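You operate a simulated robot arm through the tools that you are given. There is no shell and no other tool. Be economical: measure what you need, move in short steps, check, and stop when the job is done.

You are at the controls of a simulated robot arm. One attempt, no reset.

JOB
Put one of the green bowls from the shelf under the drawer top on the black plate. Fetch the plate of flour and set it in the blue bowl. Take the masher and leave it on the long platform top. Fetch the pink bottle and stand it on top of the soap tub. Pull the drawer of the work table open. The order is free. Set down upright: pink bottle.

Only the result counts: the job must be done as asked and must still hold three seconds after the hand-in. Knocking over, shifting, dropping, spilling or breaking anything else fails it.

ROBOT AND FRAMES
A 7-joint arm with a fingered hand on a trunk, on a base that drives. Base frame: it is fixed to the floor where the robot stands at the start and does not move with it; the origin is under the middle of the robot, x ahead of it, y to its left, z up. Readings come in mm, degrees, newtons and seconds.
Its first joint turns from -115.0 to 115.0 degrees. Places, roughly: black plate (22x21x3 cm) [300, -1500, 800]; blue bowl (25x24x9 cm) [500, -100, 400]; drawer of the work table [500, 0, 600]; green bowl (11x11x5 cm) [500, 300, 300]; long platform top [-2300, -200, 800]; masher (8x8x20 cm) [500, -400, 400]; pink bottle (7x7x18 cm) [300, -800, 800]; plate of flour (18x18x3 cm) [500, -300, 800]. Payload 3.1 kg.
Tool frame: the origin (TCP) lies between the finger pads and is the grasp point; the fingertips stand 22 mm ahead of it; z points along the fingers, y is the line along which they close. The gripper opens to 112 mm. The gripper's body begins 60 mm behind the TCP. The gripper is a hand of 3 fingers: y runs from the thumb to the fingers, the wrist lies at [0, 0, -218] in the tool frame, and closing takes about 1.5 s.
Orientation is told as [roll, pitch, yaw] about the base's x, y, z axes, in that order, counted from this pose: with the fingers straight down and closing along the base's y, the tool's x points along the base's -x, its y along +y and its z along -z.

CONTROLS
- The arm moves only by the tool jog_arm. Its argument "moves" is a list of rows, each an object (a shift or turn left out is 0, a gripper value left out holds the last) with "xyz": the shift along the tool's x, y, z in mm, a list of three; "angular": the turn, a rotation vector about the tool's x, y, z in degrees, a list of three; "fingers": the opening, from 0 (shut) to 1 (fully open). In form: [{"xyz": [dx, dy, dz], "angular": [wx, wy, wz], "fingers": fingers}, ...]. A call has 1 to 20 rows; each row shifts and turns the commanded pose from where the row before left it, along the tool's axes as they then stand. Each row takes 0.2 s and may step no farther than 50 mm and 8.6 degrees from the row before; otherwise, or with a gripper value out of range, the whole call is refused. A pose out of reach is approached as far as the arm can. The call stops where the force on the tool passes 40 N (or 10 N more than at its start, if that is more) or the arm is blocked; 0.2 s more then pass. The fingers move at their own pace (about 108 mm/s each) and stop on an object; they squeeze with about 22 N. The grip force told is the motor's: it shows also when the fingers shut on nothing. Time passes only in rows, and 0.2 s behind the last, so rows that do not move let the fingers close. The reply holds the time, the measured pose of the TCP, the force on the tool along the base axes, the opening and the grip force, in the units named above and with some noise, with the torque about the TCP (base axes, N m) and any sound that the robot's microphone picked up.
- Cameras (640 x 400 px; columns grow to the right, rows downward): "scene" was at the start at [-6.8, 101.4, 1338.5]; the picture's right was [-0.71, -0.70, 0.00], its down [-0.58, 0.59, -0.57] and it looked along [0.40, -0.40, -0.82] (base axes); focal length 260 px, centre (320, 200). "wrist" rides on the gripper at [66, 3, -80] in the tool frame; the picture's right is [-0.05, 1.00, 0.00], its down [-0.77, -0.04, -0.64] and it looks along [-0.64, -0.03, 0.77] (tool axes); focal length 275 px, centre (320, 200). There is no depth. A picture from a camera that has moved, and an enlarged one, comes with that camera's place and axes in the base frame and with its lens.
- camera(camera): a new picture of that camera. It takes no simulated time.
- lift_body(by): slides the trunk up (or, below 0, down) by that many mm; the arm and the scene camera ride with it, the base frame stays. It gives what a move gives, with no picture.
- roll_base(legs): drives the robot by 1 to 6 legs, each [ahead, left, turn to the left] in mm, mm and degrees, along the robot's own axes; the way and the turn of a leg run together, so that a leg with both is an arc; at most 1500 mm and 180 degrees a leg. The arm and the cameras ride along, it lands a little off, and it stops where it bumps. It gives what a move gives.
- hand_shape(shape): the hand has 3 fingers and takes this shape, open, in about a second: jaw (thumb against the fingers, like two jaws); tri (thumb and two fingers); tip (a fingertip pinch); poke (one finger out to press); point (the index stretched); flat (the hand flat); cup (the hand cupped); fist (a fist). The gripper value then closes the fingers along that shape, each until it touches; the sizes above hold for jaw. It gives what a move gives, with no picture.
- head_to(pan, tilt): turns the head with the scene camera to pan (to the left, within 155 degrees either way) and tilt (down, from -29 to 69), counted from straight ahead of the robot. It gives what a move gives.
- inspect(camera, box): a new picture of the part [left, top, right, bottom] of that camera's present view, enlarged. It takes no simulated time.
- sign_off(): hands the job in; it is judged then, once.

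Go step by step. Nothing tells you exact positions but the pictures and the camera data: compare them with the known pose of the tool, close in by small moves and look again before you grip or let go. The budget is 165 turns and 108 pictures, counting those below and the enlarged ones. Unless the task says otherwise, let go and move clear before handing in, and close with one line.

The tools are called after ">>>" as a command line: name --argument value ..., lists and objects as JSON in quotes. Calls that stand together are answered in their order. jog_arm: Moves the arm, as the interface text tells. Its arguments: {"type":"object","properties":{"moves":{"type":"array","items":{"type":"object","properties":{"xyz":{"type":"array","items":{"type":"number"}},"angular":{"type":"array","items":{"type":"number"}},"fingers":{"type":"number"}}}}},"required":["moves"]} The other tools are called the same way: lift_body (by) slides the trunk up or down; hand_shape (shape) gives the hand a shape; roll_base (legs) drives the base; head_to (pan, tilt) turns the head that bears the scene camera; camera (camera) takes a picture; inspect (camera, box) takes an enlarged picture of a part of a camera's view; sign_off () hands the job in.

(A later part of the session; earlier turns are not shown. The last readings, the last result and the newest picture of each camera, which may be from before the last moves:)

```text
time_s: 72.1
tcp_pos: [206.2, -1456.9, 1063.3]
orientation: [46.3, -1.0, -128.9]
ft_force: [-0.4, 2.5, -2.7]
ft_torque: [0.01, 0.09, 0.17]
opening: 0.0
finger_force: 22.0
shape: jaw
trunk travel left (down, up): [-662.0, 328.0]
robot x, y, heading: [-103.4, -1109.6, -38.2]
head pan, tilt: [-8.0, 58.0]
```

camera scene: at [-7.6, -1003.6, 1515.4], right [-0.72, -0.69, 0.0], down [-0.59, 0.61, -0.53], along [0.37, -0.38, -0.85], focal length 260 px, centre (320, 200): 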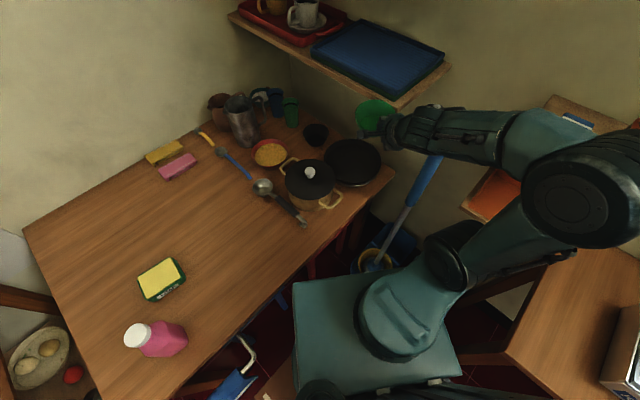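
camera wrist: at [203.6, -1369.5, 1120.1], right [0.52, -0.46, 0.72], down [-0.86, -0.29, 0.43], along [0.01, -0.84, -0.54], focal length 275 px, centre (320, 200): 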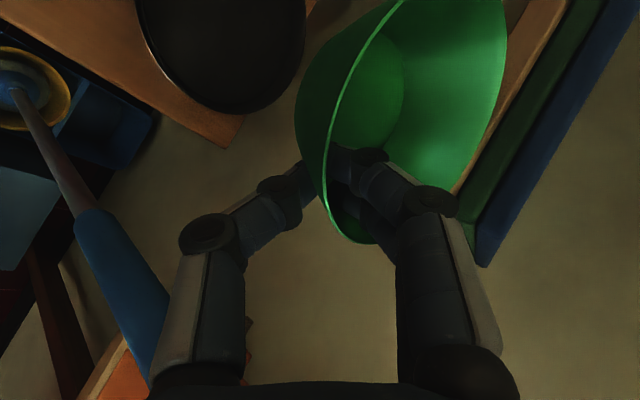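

The bowl rim is just touching the wall-shelf edge. I turn back a few degrees and lower so the bowl passes under that shelf.

>>> roll_base --legs '[[0, 0, 6]]'

>>> camera --camera "wrist"

>>> camera --camera "scene"

```text
time_s: 73.0
tcp_pos: [240.6, -1422.3, 1063.5]
orientation: [46.3, -0.9, -123.0]
ft_force: [-0.7, 0.0, -1.0]
ft_torque: [0.02, 0.04, -0.02]
opening: 0.0
finger_force: 22.3
shape: jaw
trunk travel left (down, up): [-662.0, 328.0]
robot x, y, heading: [-109.6, -1105.4, -32.1]
head pan, tilt: [-8.0, 58.0]
```

```text
71 pictures are left
camera wrist: at [229.0, -1336.2, 1120.0], right [0.56, -0.4, 0.72], down [-0.82, -0.38, 0.43], along [0.1, -0.83, -0.54], focal length 275 px, centre (320, 200)
```

wrist: 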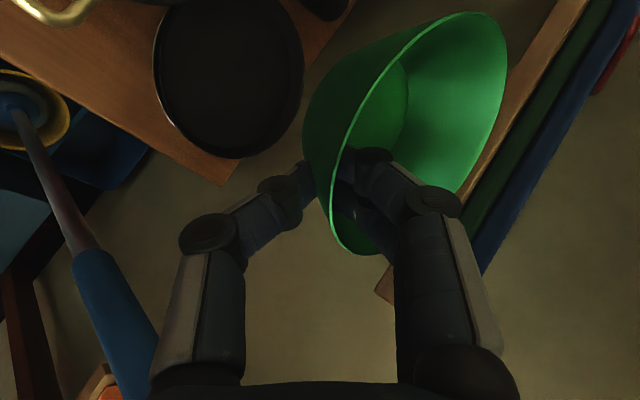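

```text
70 pictures are left
camera scene: at [-19.2, -994.8, 1515.4], right [-0.65, -0.76, 0.0], down [-0.65, 0.55, -0.53], along [0.4, -0.34, -0.85], focal length 260 px, centre (320, 200)
```

scene: 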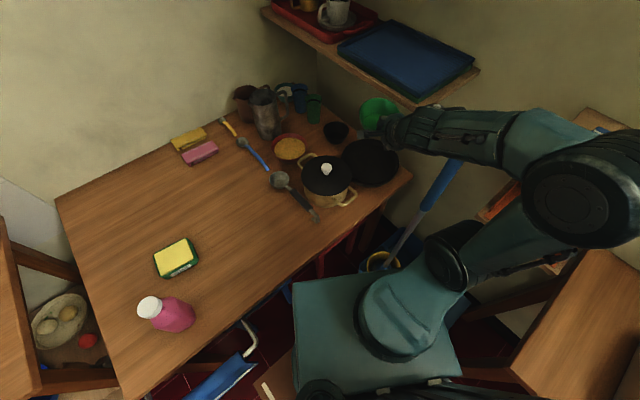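

Clear now. Lower the trunk and then shift the bowl over the plate centre (317, -1503).

>>> lift_body --by -130

>>> jog_arm --moves '[{"xyz": [-6, 10, 10.3]}, {"xyz": [-6, 10, 10.3]}, {"xyz": [-6, 10, 10.3]}, {"xyz": [-6, 9, 10]}, {}]'

>>> camera --camera "wrist"

>>> inspect --camera "scene" --box '[280, 80, 480, 220]'

```text
time_s: 74.6
tcp_pos: [241.4, -1423.0, 933.3]
orientation: [46.3, -1.0, -122.9]
ft_force: [-0.4, 0.4, -1.4]
ft_torque: [0.02, 0.07, -0.02]
opening: 0.2
finger_force: 22.1
shape: jaw
trunk travel left (down, up): [-532.0, 458.0]
robot x, y, heading: [-105.0, -1109.2, -32.2]
head pan, tilt: [-8.0, 58.0]
```

```text
time_s: 75.8
tcp_pos: [274.9, -1473.1, 934.2]
orientation: [46.3, -1.0, -122.8]
ft_force: [0.1, -1.0, -0.4]
ft_torque: [0.01, 0.01, -0.02]
opening: 0.1
finger_force: 21.8
shape: jaw
trunk travel left (down, up): [-532.0, 458.0]
robot x, y, heading: [-104.2, -1112.2, -32.1]
head pan, tilt: [-8.0, 58.0]
```

```text
69 pictures are left
camera wrist: at [263.5, -1387.3, 990.8], right [0.56, -0.4, 0.72], down [-0.82, -0.38, 0.43], along [0.1, -0.83, -0.54], focal length 275 px, centre (320, 200)
```

wrist: 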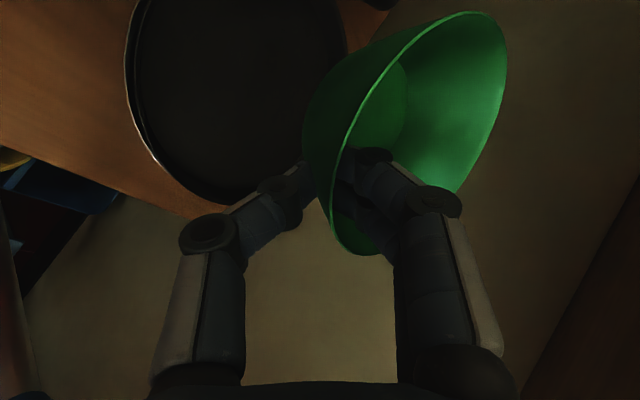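

```text
2.86 times, centred on (380, 150) of scene
camera zoom: at [-19.4, -994.9, 1385.5], right [-0.65, -0.76, 0.0], down [-0.65, 0.55, -0.53], along [0.4, -0.34, -0.85], focal length 743 px, centre (149, 343)
```

zoom: 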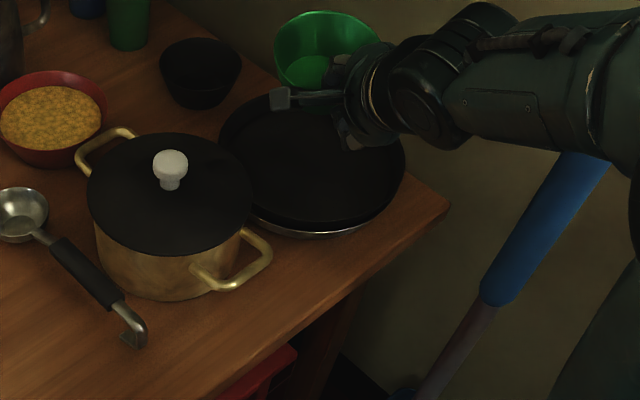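

Aligned. Descend gently with the arm toward the plate.

>>> jog_arm --moves '[{"xyz": [0, -7, -7]}, {"xyz": [0, -10.9, 10.35]}, {"xyz": [0, -10.9, 10.35]}, {"xyz": [0, -10.9, 10.35]}, {"xyz": [0, -7.24, 6.9]}, {}]'

>>> inspect --camera "scene" --box '[280, 80, 480, 220]'

```text
time_s: 77.2
tcp_pos: [266.8, -1469.5, 878.2]
orientation: [46.4, -1.1, -122.9]
ft_force: [0.3, 0.6, -1.2]
ft_torque: [0.04, 0.04, 0.03]
opening: 0.1
finger_force: 21.7
shape: jaw
trunk travel left (down, up): [-532.0, 458.0]
robot x, y, heading: [-102.1, -1108.9, -32.3]
head pan, tilt: [-8.0, 58.0]
```

```text
2.86 times, centred on (380, 150) of scene
camera zoom: at [-19.3, -995.0, 1385.5], right [-0.65, -0.76, 0.0], down [-0.65, 0.55, -0.53], along [0.4, -0.34, -0.85], focal length 743 px, centre (149, 343)
```

zoom: 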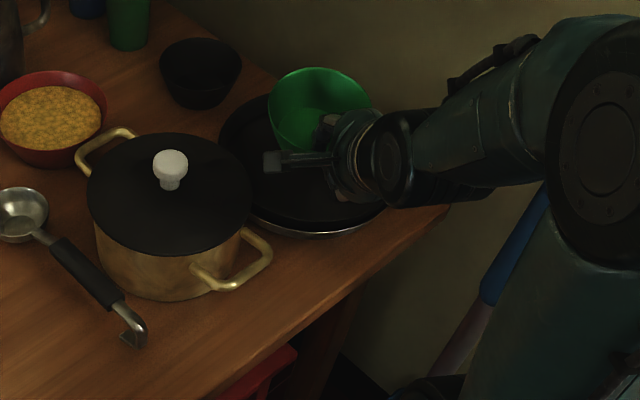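

>>> jog_arm --moves '[{"xyz": [0, -3.6, 3.45]}, {"xyz": [0, -3.6, 3.45]}, {"xyz": [0, -3.6, 3.45]}, {}]'

>>> inspect --camera "scene" --box '[280, 80, 480, 220]'

```text
time_s: 78.2
tcp_pos: [266.4, -1469.2, 863.6]
orientation: [46.4, -0.9, -122.9]
ft_force: [-0.7, -1.1, -0.1]
ft_torque: [0.06, 0.02, -0.01]
opening: 0.1
finger_force: 22.3
shape: jaw
trunk travel left (down, up): [-532.0, 458.0]
robot x, y, heading: [-102.3, -1113.8, -32.0]
head pan, tilt: [-8.0, 58.0]
```

```text
2.86 times, centred on (380, 150) of scene
camera zoom: at [-19.3, -995.0, 1385.5], right [-0.65, -0.76, 0.0], down [-0.65, 0.55, -0.53], along [0.4, -0.34, -0.85], focal length 743 px, centre (149, 343)
```

zoom: 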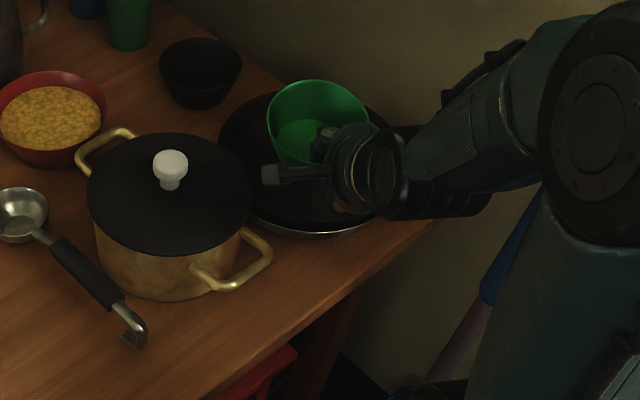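

>>> jog_arm --moves '[{"xyz": [0, -2.2, 2.1]}, {"xyz": [0, -2.2, 2.1]}, {}]'

>>> jog_arm --moves '[{"xyz": [0, -2.2, 2.1]}, {"xyz": [0, -2.2, 2.1]}, {}]'

```text
time_s: 79.0
tcp_pos: [266.0, -1469.9, 856.3]
orientation: [46.3, -1.0, -122.8]
ft_force: [-0.1, -0.1, -0.9]
ft_torque: [0.0, 0.05, -0.01]
opening: 0.0
finger_force: 21.7
shape: jaw
trunk travel left (down, up): [-532.0, 458.0]
robot x, y, heading: [-108.4, -1107.0, -32.0]
head pan, tilt: [-8.0, 58.0]
```

```text
time_s: 79.8
tcp_pos: [265.8, -1469.8, 852.0]
orientation: [46.3, -1.0, -123.0]
ft_force: [0.8, 0.1, -1.0]
ft_torque: [0.01, 0.02, -0.02]
opening: 0.2
finger_force: 22.5
shape: jaw
trunk travel left (down, up): [-532.0, 458.0]
robot x, y, heading: [-104.0, -1112.7, -32.1]
head pan, tilt: [-8.0, 58.0]
```

>>> jog_arm --moves '[{"xyz": [0, -2.2, 2.1]}, {"xyz": [0, -2.2, 2.1]}, {}]'

>>> jog_arm --moves '[{"xyz": [0, -2.2, 2.1]}, {"xyz": [0, -2.2, 2.1]}, {}]'

>>> inspect --camera "scene" --box '[340, 80, 440, 150]'

```text
time_s: 80.6
tcp_pos: [265.9, -1469.1, 845.4]
orientation: [46.3, -1.0, -122.9]
ft_force: [0.4, 0.1, -1.1]
ft_torque: [0.0, 0.0, -0.01]
opening: 0.0
finger_force: 22.0
shape: jaw
trunk travel left (down, up): [-532.0, 458.0]
robot x, y, heading: [-104.1, -1110.9, -32.2]
head pan, tilt: [-8.0, 58.0]
```

```text
time_s: 81.4
tcp_pos: [265.2, -1469.9, 837.8]
orientation: [46.3, -1.1, -122.9]
ft_force: [0.2, -0.4, 0.1]
ft_torque: [0.05, 0.05, 0.0]
opening: 0.0
finger_force: 22.7
shape: jaw
trunk travel left (down, up): [-532.0, 458.0]
robot x, y, heading: [-109.8, -1109.8, -32.4]
head pan, tilt: [-8.0, 58.0]
```

```text
5.71 times, centred on (390, 115) of scene
camera zoom: at [-19.4, -995.0, 1385.5], right [-0.65, -0.76, 0.0], down [-0.65, 0.55, -0.53], along [0.4, -0.34, -0.85], focal length 1486 px, centre (-80, 686)
```

zoom: 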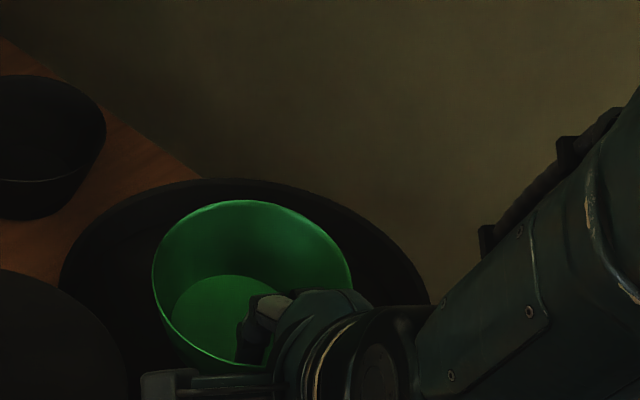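

>>> jog_arm --moves '[{"xyz": [0, -2.2, 2.1]}, {}]'

>>> jog_arm --moves '[{"xyz": [0, -2.2, 2.1]}, {}]'

>>> jog_arm --moves '[{"xyz": [0, -2.2, 2.1]}, {}]'

>>> camera --camera "wrist"

```text
time_s: 82.0
tcp_pos: [265.4, -1470.0, 836.1]
orientation: [46.3, -1.0, -123.0]
ft_force: [0.3, 0.0, -0.5]
ft_torque: [0.03, 0.04, -0.03]
opening: 0.2
finger_force: 21.9
shape: jaw
trunk travel left (down, up): [-532.0, 458.0]
robot x, y, heading: [-106.2, -1111.4, -32.2]
head pan, tilt: [-8.0, 58.0]
```

```text
time_s: 82.6
tcp_pos: [265.7, -1471.2, 832.0]
orientation: [46.3, -1.1, -122.9]
ft_force: [-0.9, -0.2, -1.2]
ft_torque: [0.03, 0.03, 0.0]
opening: 0.0
finger_force: 22.5
shape: jaw
trunk travel left (down, up): [-532.0, 458.0]
robot x, y, heading: [-105.9, -1108.4, -32.4]
head pan, tilt: [-8.0, 58.0]
```

```text
time_s: 83.2
tcp_pos: [265.1, -1470.9, 829.5]
orientation: [46.3, -1.0, -123.0]
ft_force: [-0.3, 0.1, -1.5]
ft_torque: [-0.02, 0.02, 0.0]
opening: 0.0
finger_force: 21.7
shape: jaw
trunk travel left (down, up): [-532.0, 458.0]
robot x, y, heading: [-106.6, -1113.4, -32.0]
head pan, tilt: [-8.0, 58.0]
```

```text
64 pictures are left
camera wrist: at [253.8, -1383.9, 886.3], right [0.56, -0.4, 0.72], down [-0.82, -0.38, 0.43], along [0.1, -0.83, -0.54], focal length 275 px, centre (320, 200)
```

wrist: 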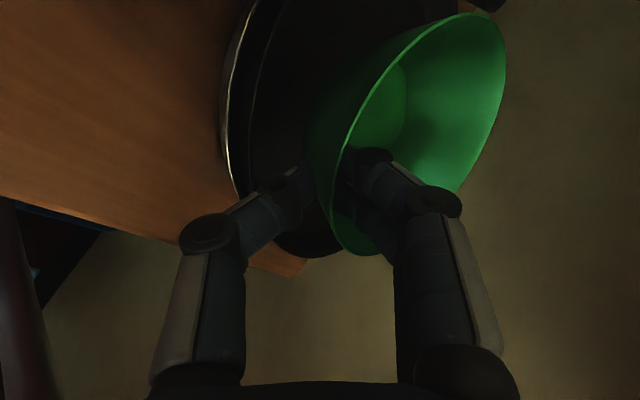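

>>> jog_arm --moves '[{"xyz": [0, -2.9, 2.8]}, {}]'

>>> jog_arm --moves '[{"xyz": [0, -2.9, 2.8]}, {}]'

>>> jog_arm --moves '[{"xyz": [0, -2.9, 2.8]}, {}]'

>>> inspect --camera "scene" --box '[320, 80, 460, 180]'

```text
time_s: 83.8
tcp_pos: [265.1, -1470.1, 826.5]
orientation: [46.4, -1.0, -122.9]
ft_force: [0.2, -0.6, -0.3]
ft_torque: [0.0, 0.03, 0.0]
opening: 0.3
finger_force: 21.8
shape: jaw
trunk travel left (down, up): [-532.0, 458.0]
robot x, y, heading: [-99.7, -1111.8, -32.3]
head pan, tilt: [-8.0, 58.0]
```

```text
time_s: 84.4
tcp_pos: [265.9, -1468.8, 820.9]
orientation: [46.4, -1.0, -123.0]
ft_force: [0.3, 0.5, 0.4]
ft_torque: [0.0, 0.0, -0.03]
opening: 0.0
finger_force: 21.9
shape: jaw
trunk travel left (down, up): [-532.0, 458.0]
robot x, y, heading: [-106.8, -1112.3, -32.1]
head pan, tilt: [-8.0, 58.0]
```

```text
time_s: 85.0
tcp_pos: [265.6, -1468.8, 816.6]
orientation: [46.3, -1.0, -123.0]
ft_force: [1.7, 0.0, -1.3]
ft_torque: [0.03, 0.0, -0.02]
opening: 0.0
finger_force: 21.1
shape: jaw
trunk travel left (down, up): [-532.0, 458.0]
robot x, y, heading: [-107.9, -1110.0, -32.3]
head pan, tilt: [-8.0, 58.0]
```

```text
4.00 times, centred on (390, 130) of scene
camera zoom: at [-19.4, -995.0, 1385.5], right [-0.65, -0.76, 0.0], down [-0.65, 0.55, -0.53], along [0.4, -0.34, -0.85], focal length 1040 px, centre (40, 480)
```

zoom: 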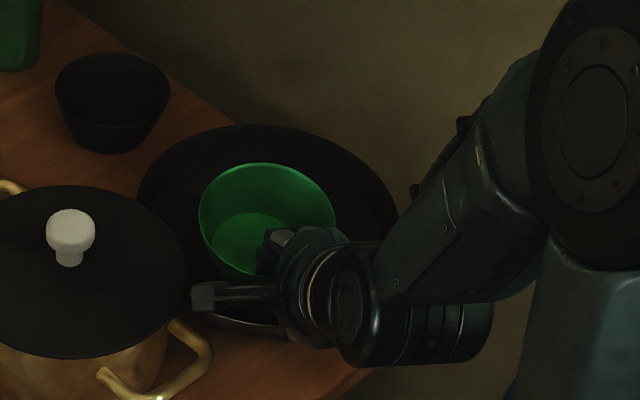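

Bowl is centred over the plate. Keep going down in small steps.

>>> jog_arm --moves '[{"xyz": [0, -2.2, 2.1]}, {}]'

>>> jog_arm --moves '[{"xyz": [0, -2.2, 2.1]}, {}]'

>>> jog_arm --moves '[{"xyz": [0, -2.2, 2.1]}, {}]'

>>> jog_arm --moves '[{"xyz": [0, -2.2, 2.1]}, {}]'

>>> camera --camera "wrist"

```text
time_s: 85.6
tcp_pos: [265.1, -1469.6, 815.7]
orientation: [46.3, -1.0, -123.0]
ft_force: [-0.2, -0.3, -0.7]
ft_torque: [0.03, 0.03, -0.02]
opening: 0.0
finger_force: 21.8
shape: jaw
trunk travel left (down, up): [-532.0, 458.0]
robot x, y, heading: [-101.9, -1110.8, -32.2]
head pan, tilt: [-8.0, 58.0]
```

```text
time_s: 86.2
tcp_pos: [265.4, -1469.1, 810.7]
orientation: [46.3, -1.0, -122.9]
ft_force: [-0.3, -0.3, -1.0]
ft_torque: [0.04, 0.03, -0.01]
opening: 0.0
finger_force: 21.4
shape: jaw
trunk travel left (down, up): [-532.0, 458.0]
robot x, y, heading: [-105.1, -1114.2, -32.1]
head pan, tilt: [-8.0, 58.0]
```

```text
time_s: 86.8
tcp_pos: [265.4, -1470.2, 808.5]
orientation: [46.3, -1.0, -122.9]
ft_force: [0.5, -0.6, 1.4]
ft_torque: [0.0, -0.02, 0.01]
opening: 0.0
finger_force: 21.4
shape: jaw
trunk travel left (down, up): [-532.0, 458.0]
robot x, y, heading: [-102.6, -1112.3, -32.2]
head pan, tilt: [-8.0, 58.0]
```

```text
time_s: 87.4
tcp_pos: [265.9, -1469.9, 804.7]
orientation: [46.2, -1.0, -122.9]
ft_force: [0.9, -0.5, 1.4]
ft_torque: [0.01, 0.07, 0.01]
opening: 0.0
finger_force: 22.5
shape: jaw
trunk travel left (down, up): [-532.0, 458.0]
robot x, y, heading: [-106.1, -1110.9, -32.5]
head pan, tilt: [-8.0, 58.0]
```

```text
62 pictures are left
camera wrist: at [253.4, -1383.2, 862.1], right [0.56, -0.4, 0.72], down [-0.82, -0.38, 0.43], along [0.1, -0.83, -0.54], focal length 275 px, centre (320, 200)
```

wrist: 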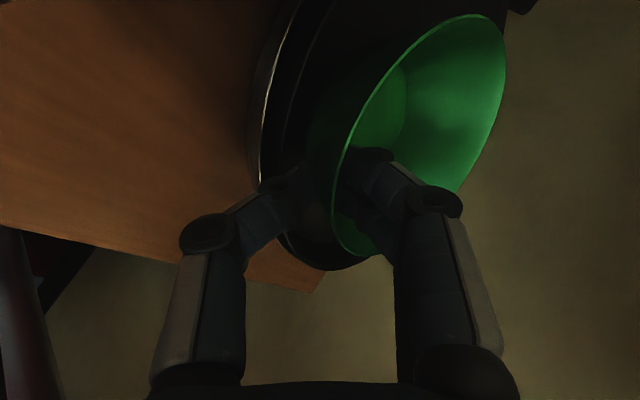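

>>> jog_arm --moves '[{"xyz": [0, -1.4, 1.4]}, {}]'

>>> inspect --camera "scene" --box '[320, 80, 460, 180]'

>>> inspect --camera "wrist" --box '[200, 80, 420, 280]'

```text
time_s: 88.0
tcp_pos: [266.6, -1470.6, 803.9]
orientation: [46.2, -0.9, -122.9]
ft_force: [-0.2, 0.2, 0.5]
ft_torque: [-0.01, 0.04, 0.0]
opening: 0.0
finger_force: 22.1
shape: jaw
trunk travel left (down, up): [-532.0, 458.0]
robot x, y, heading: [-104.8, -1108.6, -32.3]
head pan, tilt: [-8.0, 58.0]
```

```text
4.00 times, centred on (390, 130) of scene
camera zoom: at [-19.4, -995.0, 1385.5], right [-0.65, -0.76, 0.0], down [-0.65, 0.55, -0.53], along [0.4, -0.34, -0.85], focal length 1040 px, centre (40, 480)
```

zoom: 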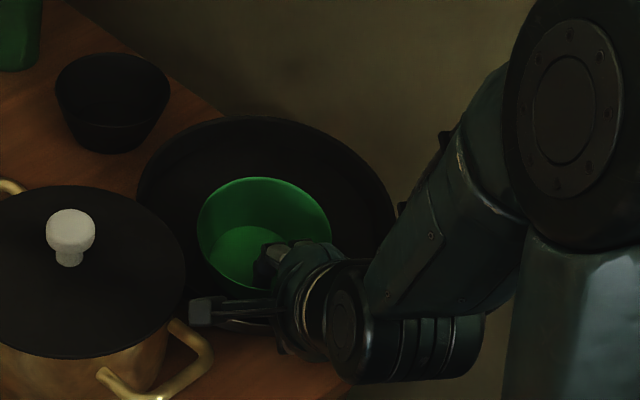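

```text
2.00 times, centred on (310, 180) of wrist
camera zoom: at [253.7, -1383.2, 860.4], right [0.56, -0.4, 0.72], down [-0.82, -0.38, 0.43], along [0.1, -0.83, -0.54], focal length 551 px, centre (340, 240)
```

zoom: 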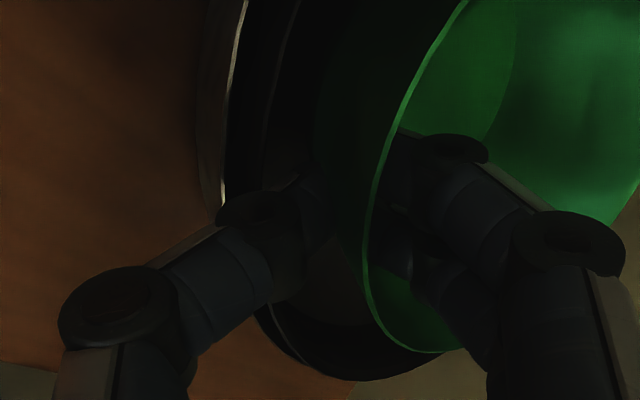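

The far rim of the plate rose slightly — my thumb knuckle is pressing on the near rim. I raise, steepen the hand by 10° so the bowl's far bottom edge leads, and look.

>>> jog_arm --moves '[{"xyz": [0, 3.6, -3.4]}, {"xyz": [0, 3.6, -3.4]}, {"xyz": [0, 3.6, -3.4]}, {"angular": [5, 0, 0]}, {"angular": [5, 0, 0]}, {}]'

>>> inspect --camera "scene" --box '[320, 80, 460, 180]'

>>> inspect --camera "wrist" --box '[200, 80, 420, 280]'

```text
time_s: 89.4
tcp_pos: [266.7, -1469.8, 818.0]
orientation: [36.2, -1.0, -122.8]
ft_force: [0.1, -0.4, -0.6]
ft_torque: [-0.02, 0.02, 0.03]
opening: 0.0
finger_force: 21.6
shape: jaw
trunk travel left (down, up): [-532.0, 458.0]
robot x, y, heading: [-104.6, -1111.8, -32.1]
head pan, tilt: [-8.0, 58.0]
```

```text
4.00 times, centred on (390, 130) of scene
camera zoom: at [-19.4, -995.0, 1385.5], right [-0.65, -0.76, 0.0], down [-0.65, 0.55, -0.53], along [0.4, -0.34, -0.85], focal length 1040 px, centre (40, 480)
```

zoom: 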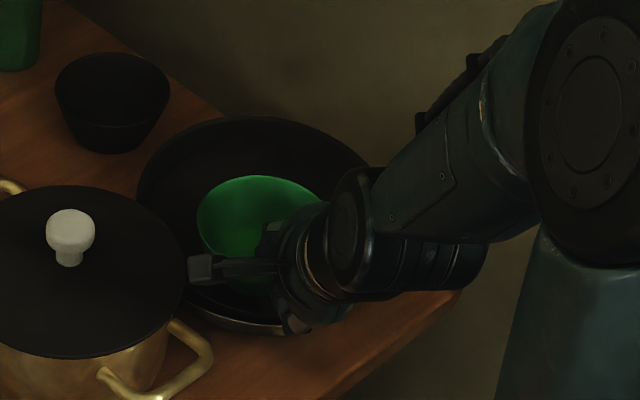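

```text
2.00 times, centred on (310, 180) of wrist
camera zoom: at [263.4, -1388.9, 884.5], right [0.66, -0.47, 0.59], down [-0.75, -0.42, 0.5], along [0.01, -0.78, -0.63], focal length 551 px, centre (340, 240)
```

zoom: 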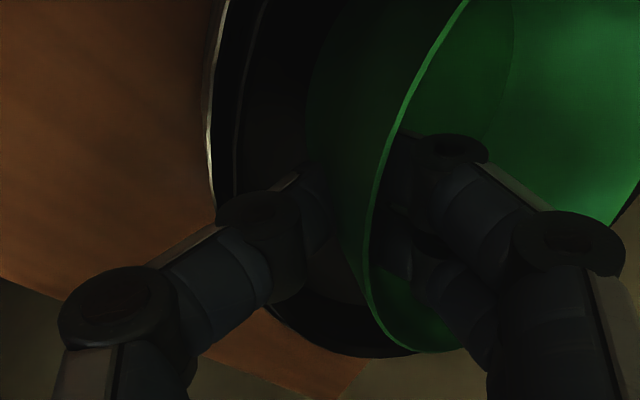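

>>> jog_arm --moves '[{"xyz": [0, -1.8, 2.4]}, {"xyz": [0, -1.8, 2.4]}, {}]'

>>> jog_arm --moves '[{"xyz": [0, -1.8, 2.4]}, {}]'

>>> inspect --camera "scene" --box '[320, 80, 460, 180]'

```text
time_s: 90.2
tcp_pos: [264.8, -1469.6, 812.0]
orientation: [36.3, -1.0, -123.0]
ft_force: [-1.4, -0.1, -0.9]
ft_torque: [0.01, 0.01, 0.0]
opening: 0.3
finger_force: 22.2
shape: jaw
trunk travel left (down, up): [-532.0, 458.0]
robot x, y, heading: [-103.8, -1112.1, -32.0]
head pan, tilt: [-8.0, 58.0]
```

```text
time_s: 90.8
tcp_pos: [266.0, -1470.3, 810.2]
orientation: [36.4, -0.9, -122.9]
ft_force: [0.4, -0.5, -1.1]
ft_torque: [0.01, 0.03, 0.0]
opening: 0.0
finger_force: 22.0
shape: jaw
trunk travel left (down, up): [-532.0, 458.0]
robot x, y, heading: [-104.4, -1112.3, -32.1]
head pan, tilt: [-8.0, 58.0]
```

```text
4.00 times, centred on (390, 130) of scene
camera zoom: at [-19.3, -995.0, 1385.5], right [-0.65, -0.76, 0.0], down [-0.65, 0.55, -0.53], along [0.4, -0.34, -0.85], focal length 1040 px, centre (40, 480)
```

zoom: 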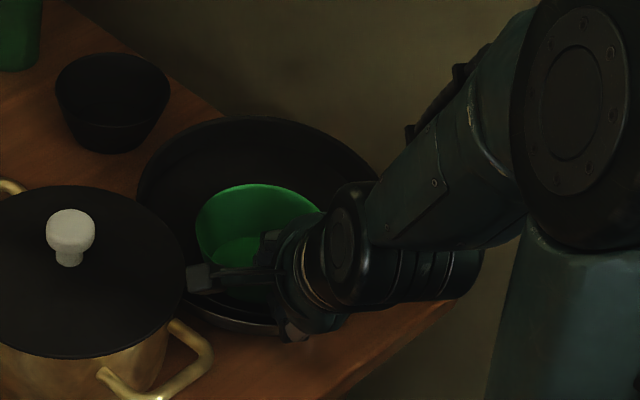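

The wrist camera is close to the pot lid; shift 8 mm away from it and continue down.

>>> jog_arm --moves '[{"xyz": [-8, 0, 0]}, {"xyz": [0, -1.8, 2.4]}, {}]'

>>> jog_arm --moves '[{"xyz": [0, -1.8, 2.4]}, {}]'

>>> jog_arm --moves '[{"xyz": [0, -1.8, 2.4]}, {}]'

>>> jog_arm --moves '[{"xyz": [0, -1.2, 1.6]}, {}]'

```text
time_s: 91.6
tcp_pos: [261.4, -1476.1, 807.0]
orientation: [36.3, -0.9, -122.9]
ft_force: [-0.8, 0.2, -0.4]
ft_torque: [0.02, 0.04, 0.01]
opening: 0.0
finger_force: 22.0
shape: jaw
trunk travel left (down, up): [-532.0, 458.0]
robot x, y, heading: [-104.6, -1111.8, -32.3]
head pan, tilt: [-8.0, 58.0]
```

```text
time_s: 92.2
tcp_pos: [261.5, -1477.6, 803.7]
orientation: [36.3, -1.0, -122.9]
ft_force: [-0.1, -0.5, 0.3]
ft_torque: [0.02, 0.05, 0.02]
opening: 0.1
finger_force: 22.2
shape: jaw
trunk travel left (down, up): [-532.0, 458.0]
robot x, y, heading: [-105.8, -1110.8, -32.1]
head pan, tilt: [-8.0, 58.0]
```

```text
time_s: 92.8
tcp_pos: [261.1, -1477.3, 800.5]
orientation: [36.3, -1.1, -122.9]
ft_force: [1.6, -0.6, 1.6]
ft_torque: [-0.01, -0.04, 0.0]
opening: 0.0
finger_force: 21.5
shape: jaw
trunk travel left (down, up): [-532.0, 458.0]
robot x, y, heading: [-100.7, -1107.6, -32.2]
head pan, tilt: [-8.0, 58.0]
```

```text
time_s: 93.4
tcp_pos: [260.2, -1476.7, 798.3]
orientation: [36.3, -1.0, -122.9]
ft_force: [0.0, -0.7, 0.8]
ft_torque: [-0.02, 0.0, -0.04]
opening: 0.0
finger_force: 21.7
shape: jaw
trunk travel left (down, up): [-532.0, 458.0]
robot x, y, heading: [-105.8, -1112.0, -32.1]
head pan, tilt: [-8.0, 58.0]
```

>>> inspect --camera "scene" --box '[320, 80, 460, 180]'

>>> inspect --camera "wrist" --box '[200, 0, 520, 280]'

```text
4.00 times, centred on (390, 130) of scene
camera zoom: at [-19.4, -994.9, 1385.5], right [-0.65, -0.76, 0.0], down [-0.65, 0.55, -0.53], along [0.4, -0.34, -0.85], focal length 1040 px, centre (40, 480)
```

zoom: 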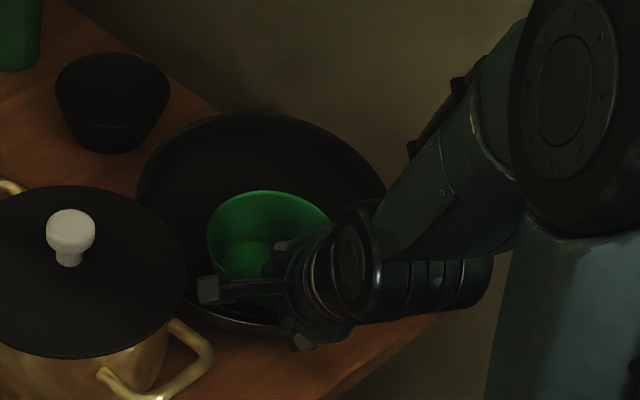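

```text
1.43 times, centred on (360, 140) of wrist
camera zoom: at [258.7, -1396.0, 864.4], right [0.66, -0.47, 0.59], down [-0.75, -0.42, 0.5], along [0.01, -0.78, -0.63], focal length 393 px, centre (263, 286)
```

zoom: 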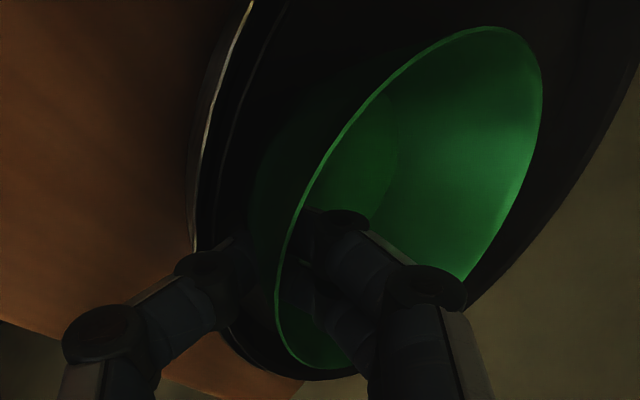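

Thumb is resting on the plate's near rim again while the bowl is within millimetres of the plate. I raise 6 mm and open only slightly so the bowl settles.

>>> jog_arm --moves '[{"xyz": [0, 3.6, -4.8]}, {}, {"fingers": 0.06}, {"fingers": 0.12}, {}]'

>>> inspect --camera "scene" --box '[320, 80, 460, 180]'

>>> inspect --camera "wrist" --box '[200, 0, 520, 280]'

```text
time_s: 94.6
tcp_pos: [261.1, -1477.2, 805.3]
orientation: [36.2, -1.1, -122.9]
ft_force: [0.2, 0.1, 1.0]
ft_torque: [0.04, -0.01, 0.02]
opening: 13.0
finger_force: 0.1
shape: jaw
trunk travel left (down, up): [-532.0, 458.0]
robot x, y, heading: [-107.4, -1109.8, -32.2]
head pan, tilt: [-8.0, 58.0]
```

```text
4.00 times, centred on (390, 130) of scene
camera zoom: at [-19.4, -994.9, 1385.5], right [-0.65, -0.76, 0.0], down [-0.65, 0.55, -0.53], along [0.4, -0.34, -0.85], focal length 1040 px, centre (40, 480)
```

zoom: 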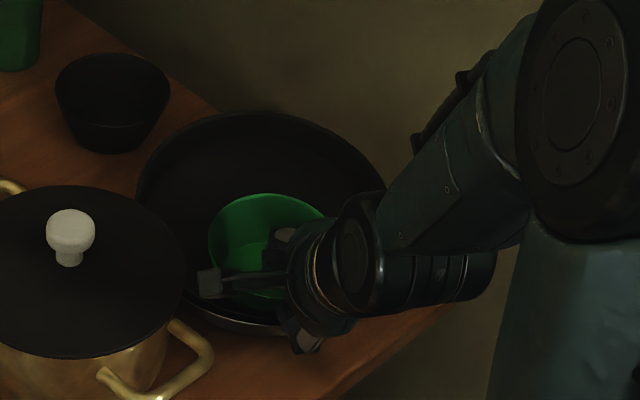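

```text
1.43 times, centred on (360, 140) of wrist
camera zoom: at [259.0, -1396.1, 870.4], right [0.66, -0.47, 0.59], down [-0.75, -0.42, 0.5], along [0.01, -0.78, -0.63], focal length 393 px, centre (263, 286)
```

zoom: 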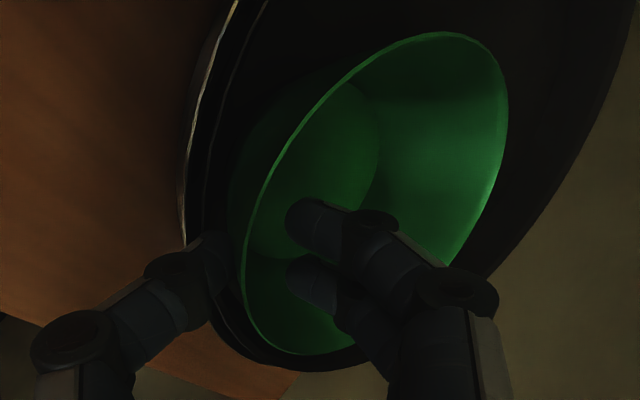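

The bowl is standing on the plate and free. Withdraw along the tool axis.

>>> jog_arm --moves '[{"xyz": [0, 1, -6]}, {"xyz": [0, 1, -8]}, {"xyz": [0, 1, -10]}, {"xyz": [0, 1, -12]}, {"xyz": [0, 5, -15]}, {}]'

>>> inspect --camera "scene" --box '[320, 80, 460, 180]'

```text
time_s: 96.0
tcp_pos: [242.8, -1464.3, 851.4]
orientation: [36.3, -1.0, -122.9]
ft_force: [0.2, 0.4, 0.9]
ft_torque: [0.01, -0.03, 0.01]
opening: 13.5
finger_force: 0.1
shape: jaw
trunk travel left (down, up): [-532.0, 458.0]
robot x, y, heading: [-105.0, -1113.8, -32.5]
head pan, tilt: [-8.0, 58.0]
```

```text
4.00 times, centred on (390, 130) of scene
camera zoom: at [-19.2, -995.0, 1385.5], right [-0.65, -0.76, 0.0], down [-0.65, 0.55, -0.53], along [0.4, -0.34, -0.85], focal length 1040 px, centre (40, 480)
```

zoom: 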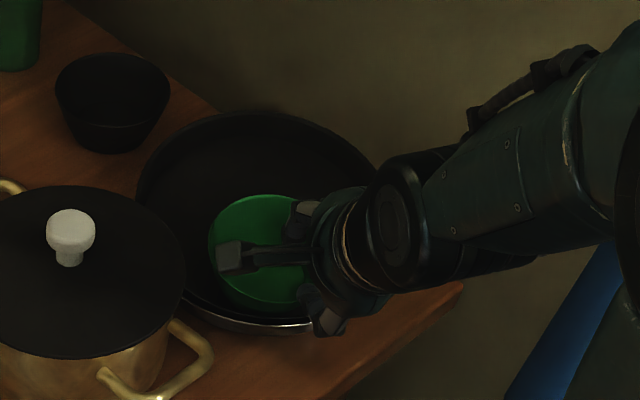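

Bowl stays on the plate. Raise, turn back to heading 0 and look at the whole right table.

>>> lift_body --by 150

>>> roll_base --legs '[[0, 0, 32.3]]'

>>> camera --camera "scene"

```text
time_s: 97.7
tcp_pos: [242.9, -1463.4, 1001.3]
orientation: [36.3, -1.1, -122.9]
ft_force: [0.1, -0.1, 0.7]
ft_torque: [-0.03, 0.01, 0.02]
opening: 13.4
finger_force: 0.0
shape: jaw
trunk travel left (down, up): [-682.0, 308.0]
robot x, y, heading: [-102.7, -1111.4, -32.5]
head pan, tilt: [-8.0, 58.0]
```

```text
time_s: 99.7
tcp_pos: [377.2, -1226.3, 1001.3]
orientation: [36.4, -1.0, -90.7]
ft_force: [0.7, 0.0, -1.0]
ft_torque: [-0.01, 0.02, -0.03]
opening: 13.2
finger_force: 0.1
shape: jaw
trunk travel left (down, up): [-682.0, 308.0]
robot x, y, heading: [-108.7, -1113.5, 0.2]
head pan, tilt: [-8.0, 58.0]
```

```text
51 pictures are left
camera scene: at [-94.3, -968.4, 1535.5], right [-0.14, -0.99, 0.0], down [-0.84, 0.12, -0.53], along [0.52, -0.07, -0.85], focal length 260 px, centre (320, 200)
```

scene: 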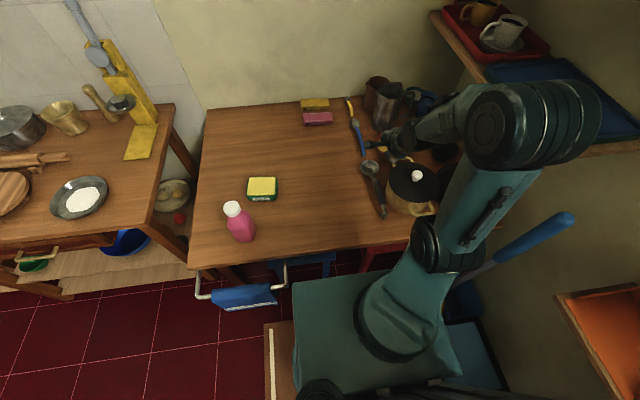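

The bottle is at about (281, -780) and the soap tub at (435, -839), table height ≈ 760. For reach I'll use a horizontal side grasp; back off a bit and reorient the hand.

>>> roll_base --legs '[[-250, 100, 0]]'

>>> jog_arm --moves '[{"angular": [0, 0, 8.2], "fingers": 1}, {"angular": [0, 0, 8.2]}, {"angular": [0, 0, 8.2]}, {"angular": [0, 0, 8.2]}, {"angular": [0, 0, 8.2]}, {"angular": [0, 0, 8.2]}, {"angular": [0, 0, 8.2]}, {"angular": [0, 0, 8.2]}, {"angular": [0, 0, 8.2]}, {"angular": [0, 0, 8.2]}, {"angular": [0, 0, 8]}]'

```text
time_s: 101.6
tcp_pos: [128.2, -1125.4, 1001.3]
orientation: [36.2, -1.0, -91.0]
ft_force: [-0.1, 0.3, -0.1]
ft_torque: [0.06, -0.01, 0.03]
opening: 13.2
finger_force: 0.1
shape: jaw
trunk travel left (down, up): [-682.0, 308.0]
robot x, y, heading: [-355.4, -1007.8, -0.4]
head pan, tilt: [-8.0, 58.0]
```

```text
time_s: 104.0
tcp_pos: [128.7, -1126.9, 1001.5]
orientation: [1.1, 36.4, 179.5]
ft_force: [0.0, 0.4, -0.2]
ft_torque: [-0.02, -0.01, -0.01]
opening: 111.9
finger_force: 0.0
shape: jaw
trunk travel left (down, up): [-682.0, 308.0]
robot x, y, heading: [-351.5, -1013.6, -0.3]
head pan, tilt: [-8.0, 58.0]
```

Rotation works with the camera on top. Now tilt to horizontal.

>>> jog_arm --moves '[{"angular": [0, 7.7, 0]}, {"angular": [0, 7.7, 0]}, {"angular": [0, 7.7, 0]}, {"angular": [0, 7.7, 0]}, {"angular": [0, 7.7, 0]}, {"angular": [0, 7.7, 0]}, {"angular": [0, 7.4, 0]}]'

>>> head_to --pan 5 --tilt 50

>>> camera --camera "scene"

```text
time_s: 105.6
tcp_pos: [130.3, -1133.4, 1001.5]
orientation: [20.7, 86.4, -160.4]
ft_force: [0.2, -0.6, 0.2]
ft_torque: [-0.03, -0.01, 0.0]
opening: 112.2
finger_force: 0.1
shape: jaw
out of reach, approached as far as the arm can: row 1
trunk travel left (down, up): [-682.0, 308.0]
robot x, y, heading: [-350.2, -1010.7, -0.2]
head pan, tilt: [-8.0, 58.0]
```

```text
time_s: 106.3
tcp_pos: [129.8, -1134.2, 1002.3]
orientation: [20.9, 86.5, -160.4]
ft_force: [0.9, -0.4, -0.5]
ft_torque: [0.02, -0.01, 0.02]
opening: 111.9
finger_force: 0.1
shape: jaw
trunk travel left (down, up): [-682.0, 308.0]
robot x, y, heading: [-350.5, -1010.6, -0.2]
head pan, tilt: [5.0, 50.0]
```

```text
50 pictures are left
camera scene: at [-333.1, -852.1, 1545.6], right [0.08, -1.0, 0.0], down [-0.76, -0.06, -0.64], along [0.64, 0.05, -0.77], focal length 260 px, centre (320, 200)
```

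scene: 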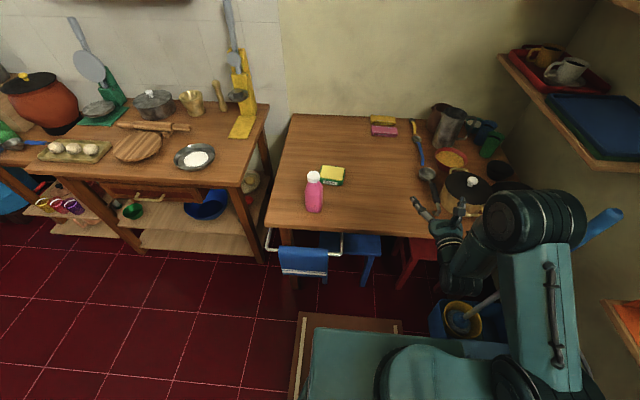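

Hand is horizontal, camera up. Drive left to line up with the bottle (y ≈ -778), then lower to its body height.

>>> roll_base --legs '[[-60, 356, 0]]'

>>> jog_arm --moves '[{"angular": [0, 3.4, 0]}, {}]'

>>> lift_body --by -160

>>> camera --camera "wrist"

>>> camera --camera "scene"

```text
time_s: 108.6
tcp_pos: [72.5, -783.1, 1001.7]
orientation: [21.7, 86.5, -159.5]
ft_force: [0.9, -0.5, 0.7]
ft_torque: [-0.01, -0.01, -0.02]
opening: 111.9
finger_force: 0.1
shape: jaw
trunk travel left (down, up): [-682.0, 308.0]
robot x, y, heading: [-411.1, -656.9, -0.2]
head pan, tilt: [5.0, 50.0]
```

```text
time_s: 109.2
tcp_pos: [73.0, -782.3, 1001.6]
orientation: [99.4, 88.7, -81.9]
ft_force: [0.8, 0.0, -0.3]
ft_torque: [0.03, -0.01, 0.0]
opening: 111.9
finger_force: 0.2
shape: jaw
trunk travel left (down, up): [-682.0, 308.0]
robot x, y, heading: [-410.8, -655.2, -0.3]
head pan, tilt: [5.0, 50.0]
```

```text
time_s: 111.1
tcp_pos: [72.4, -782.7, 841.7]
orientation: [98.4, 88.7, -82.7]
ft_force: [1.1, -0.9, 0.3]
ft_torque: [-0.01, -0.01, 0.0]
opening: 112.0
finger_force: 0.0
shape: jaw
trunk travel left (down, up): [-522.0, 468.0]
robot x, y, heading: [-409.9, -659.6, -0.2]
head pan, tilt: [5.0, 50.0]
```

```text
49 pictures are left
camera wrist: at [-9.2, -782.8, 908.1], right [-0.02, -1.0, -0.03], down [-0.63, 0.03, -0.77], along [0.77, 0.0, -0.63], focal length 275 px, centre (320, 200)
```

wrist: 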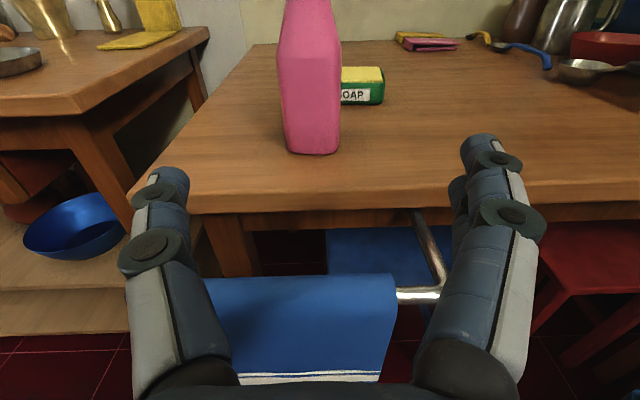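

```text
48 pictures are left
camera scene: at [-391.4, -501.4, 1385.7], right [0.08, -1.0, 0.0], down [-0.76, -0.06, -0.64], along [0.64, 0.05, -0.77], focal length 260 px, centre (320, 200)
```

scene: 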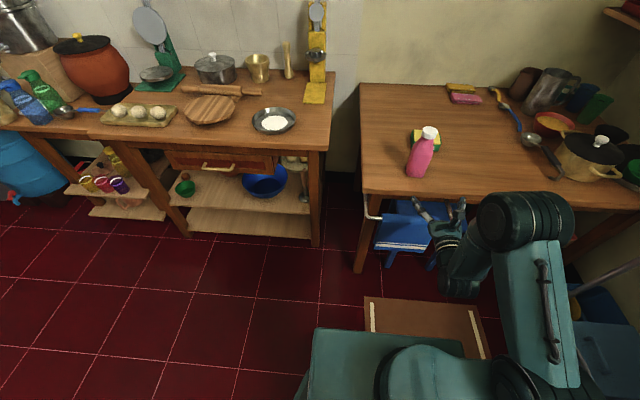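

Bottle centre about (300, -776), table at ≈ 745. Lower 20 mm, shift left 6 mm, drive forward 190 mm and look.

>>> lift_body --by -20

>>> jog_arm --moves '[{"xyz": [0, -6, 0]}]'

>>> roll_base --legs '[[190, 0, 0]]'

>>> camera --camera "wrist"

```text
time_s: 111.7
tcp_pos: [72.6, -782.9, 821.7]
orientation: [98.7, 88.7, -82.4]
ft_force: [0.0, -0.3, -0.2]
ft_torque: [0.0, 0.0, 0.0]
opening: 112.0
finger_force: 0.1
shape: jaw
trunk travel left (down, up): [-502.0, 488.0]
robot x, y, heading: [-409.5, -658.3, -0.4]
head pan, tilt: [5.0, 50.0]
```

```text
time_s: 112.1
tcp_pos: [72.3, -775.2, 821.6]
orientation: [100.1, 88.8, -80.9]
ft_force: [0.2, -0.4, 0.6]
ft_torque: [-0.02, -0.01, -0.02]
opening: 111.7
finger_force: 0.1
shape: jaw
trunk travel left (down, up): [-502.0, 488.0]
robot x, y, heading: [-409.7, -660.5, -0.1]
head pan, tilt: [5.0, 50.0]
```

```text
time_s: 113.7
tcp_pos: [267.2, -775.1, 821.1]
orientation: [96.6, 88.8, -84.4]
ft_force: [0.7, -0.5, 0.2]
ft_torque: [0.01, 0.01, 0.01]
opening: 112.0
finger_force: 0.0
shape: jaw
trunk travel left (down, up): [-502.0, 488.0]
robot x, y, heading: [-213.0, -660.6, -0.2]
head pan, tilt: [5.0, 50.0]
```

```text
47 pictures are left
camera wrist: at [185.2, -775.3, 887.6], right [-0.02, -1.0, -0.03], down [-0.63, 0.03, -0.77], along [0.77, 0.0, -0.63], focal length 275 px, centre (320, 200)
```

wrist: 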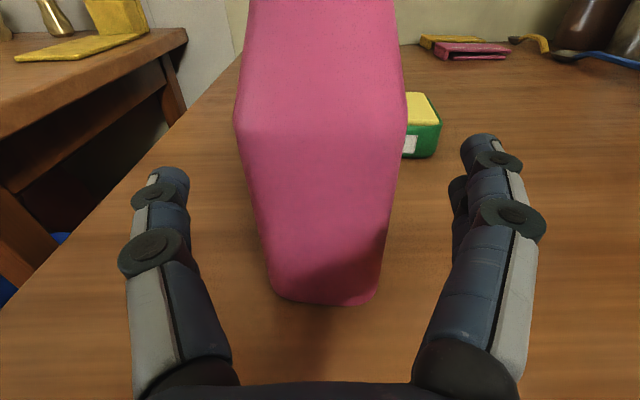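

The bottle is centred between the fingers; advance 33 mm and close.

>>> jog_arm --moves '[{"xyz": [0, 0, 17]}, {"xyz": [0, 0, 16]}, {}, {"fingers": 0.5}, {"fingers": 0}, {}, {}, {}, {}]'

>>> camera --camera "wrist"

```text
time_s: 115.7
tcp_pos: [299.7, -775.4, 822.1]
orientation: [98.3, 88.7, -82.6]
ft_force: [1.0, -0.5, 0.1]
ft_torque: [0.01, 0.0, -0.02]
opening: 56.4
finger_force: 21.7
shape: jaw
trunk travel left (down, up): [-502.0, 488.0]
robot x, y, heading: [-218.8, -660.7, -0.3]
head pan, tilt: [5.0, 50.0]
```

```text
46 pictures are left
camera wrist: at [217.8, -776.2, 888.1], right [-0.02, -1.0, -0.03], down [-0.63, 0.03, -0.77], along [0.77, 0.0, -0.63], focal length 275 px, centre (320, 200)
```

wrist: 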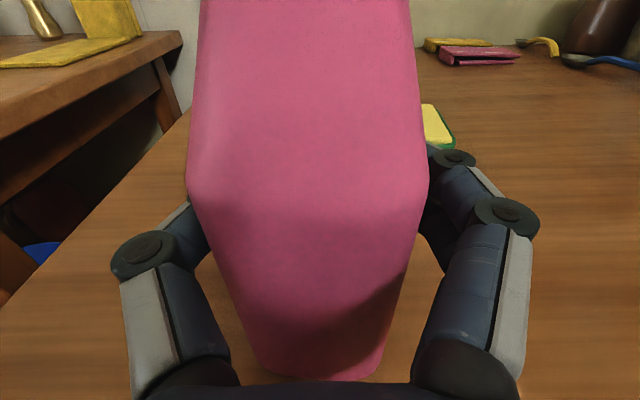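

Gripped. Raise with the trunk and check.

>>> lift_body --by 85

>>> head_to --pan -20 --tilt 50

>>> inspect --camera "scene" --box '[220, 60, 460, 210]'

>>> camera --camera "wrist"

```text
time_s: 116.9
tcp_pos: [300.3, -776.2, 907.2]
orientation: [97.5, 88.8, -83.4]
ft_force: [-0.1, 0.1, -1.7]
ft_torque: [-0.01, 0.0, 0.01]
opening: 56.6
finger_force: 22.3
shape: jaw
trunk travel left (down, up): [-587.0, 403.0]
robot x, y, heading: [-218.8, -660.7, -0.1]
head pan, tilt: [5.0, 50.0]
```

```text
time_s: 117.8
tcp_pos: [299.9, -775.6, 906.7]
orientation: [97.8, 88.9, -83.2]
ft_force: [0.8, -0.3, -1.4]
ft_torque: [0.03, -0.01, -0.01]
opening: 56.4
finger_force: 22.3
shape: jaw
trunk travel left (down, up): [-587.0, 403.0]
robot x, y, heading: [-219.1, -664.2, -0.2]
head pan, tilt: [-20.0, 50.0]
```

```text
2.67 times, centred on (340, 135) of scene
camera zoom: at [-202.9, -535.0, 1450.7], right [-0.34, -0.94, 0.0], down [-0.72, 0.26, -0.64], along [0.6, -0.22, -0.77], focal length 693 px, centre (267, 373)
```

zoom: 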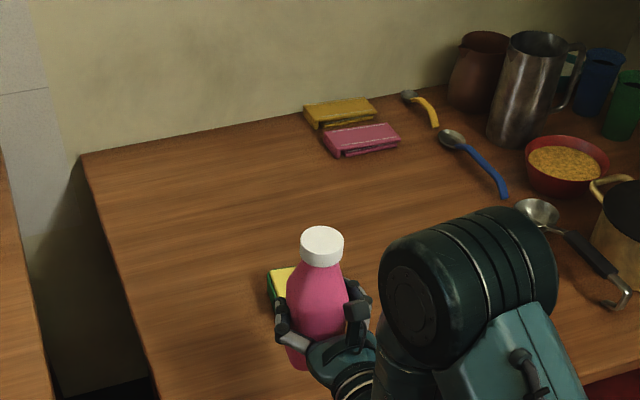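

```text
44 pictures are left
camera wrist: at [217.9, -776.3, 973.0], right [-0.02, -1.0, -0.03], down [-0.63, 0.03, -0.77], along [0.77, 0.0, -0.63], focal length 275 px, centre (320, 200)
```

wrist: 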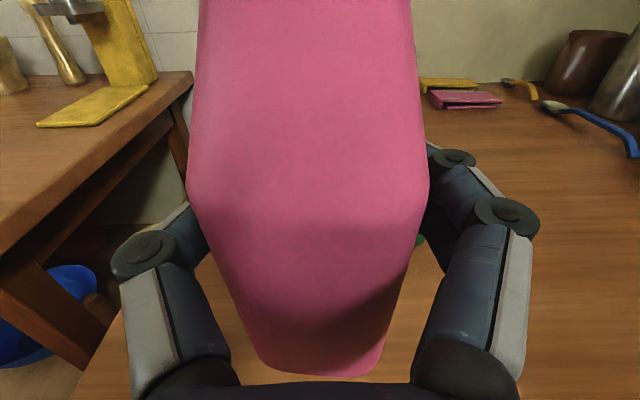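

Held firmly. Tub centre is about (452, -840), top ≈ 780. Drive right 64 and forward 100.

>>> roll_base --legs '[[0, -64, 0.2], [100, 0, 0]]'

>>> camera --camera "wrist"

>>> camera --camera "scene"

```text
time_s: 119.5
tcp_pos: [400.0, -837.7, 906.9]
orientation: [94.6, 88.8, -86.1]
ft_force: [-0.4, -0.2, -1.1]
ft_torque: [0.03, 0.0, -0.01]
opening: 56.7
finger_force: 22.3
shape: jaw
trunk travel left (down, up): [-587.0, 403.0]
robot x, y, heading: [-118.4, -724.6, 0.1]
head pan, tilt: [-20.0, 50.0]
```

```text
43 pictures are left
camera wrist: at [319.0, -838.4, 972.5], right [-0.01, -1.0, -0.03], down [-0.63, 0.03, -0.77], along [0.77, 0.01, -0.63], focal length 275 px, centre (320, 200)
```

wrist: 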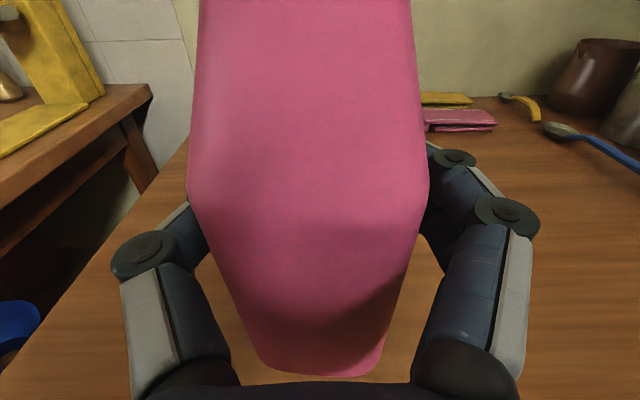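

```text
42 pictures are left
camera scene: at [-102.2, -599.0, 1450.6], right [-0.34, -0.94, 0.0], down [-0.72, 0.26, -0.64], along [0.6, -0.22, -0.77], focal length 260 px, centre (320, 200)
```

scene: 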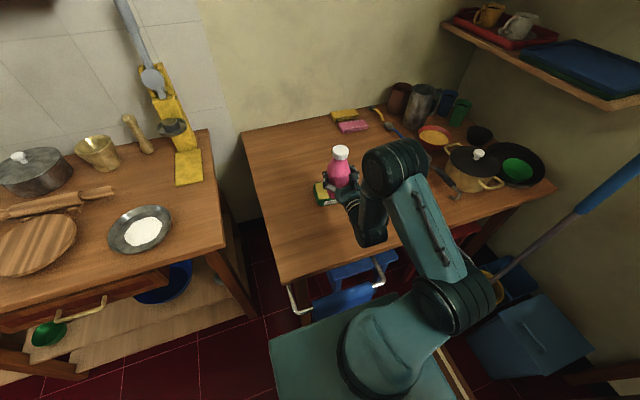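

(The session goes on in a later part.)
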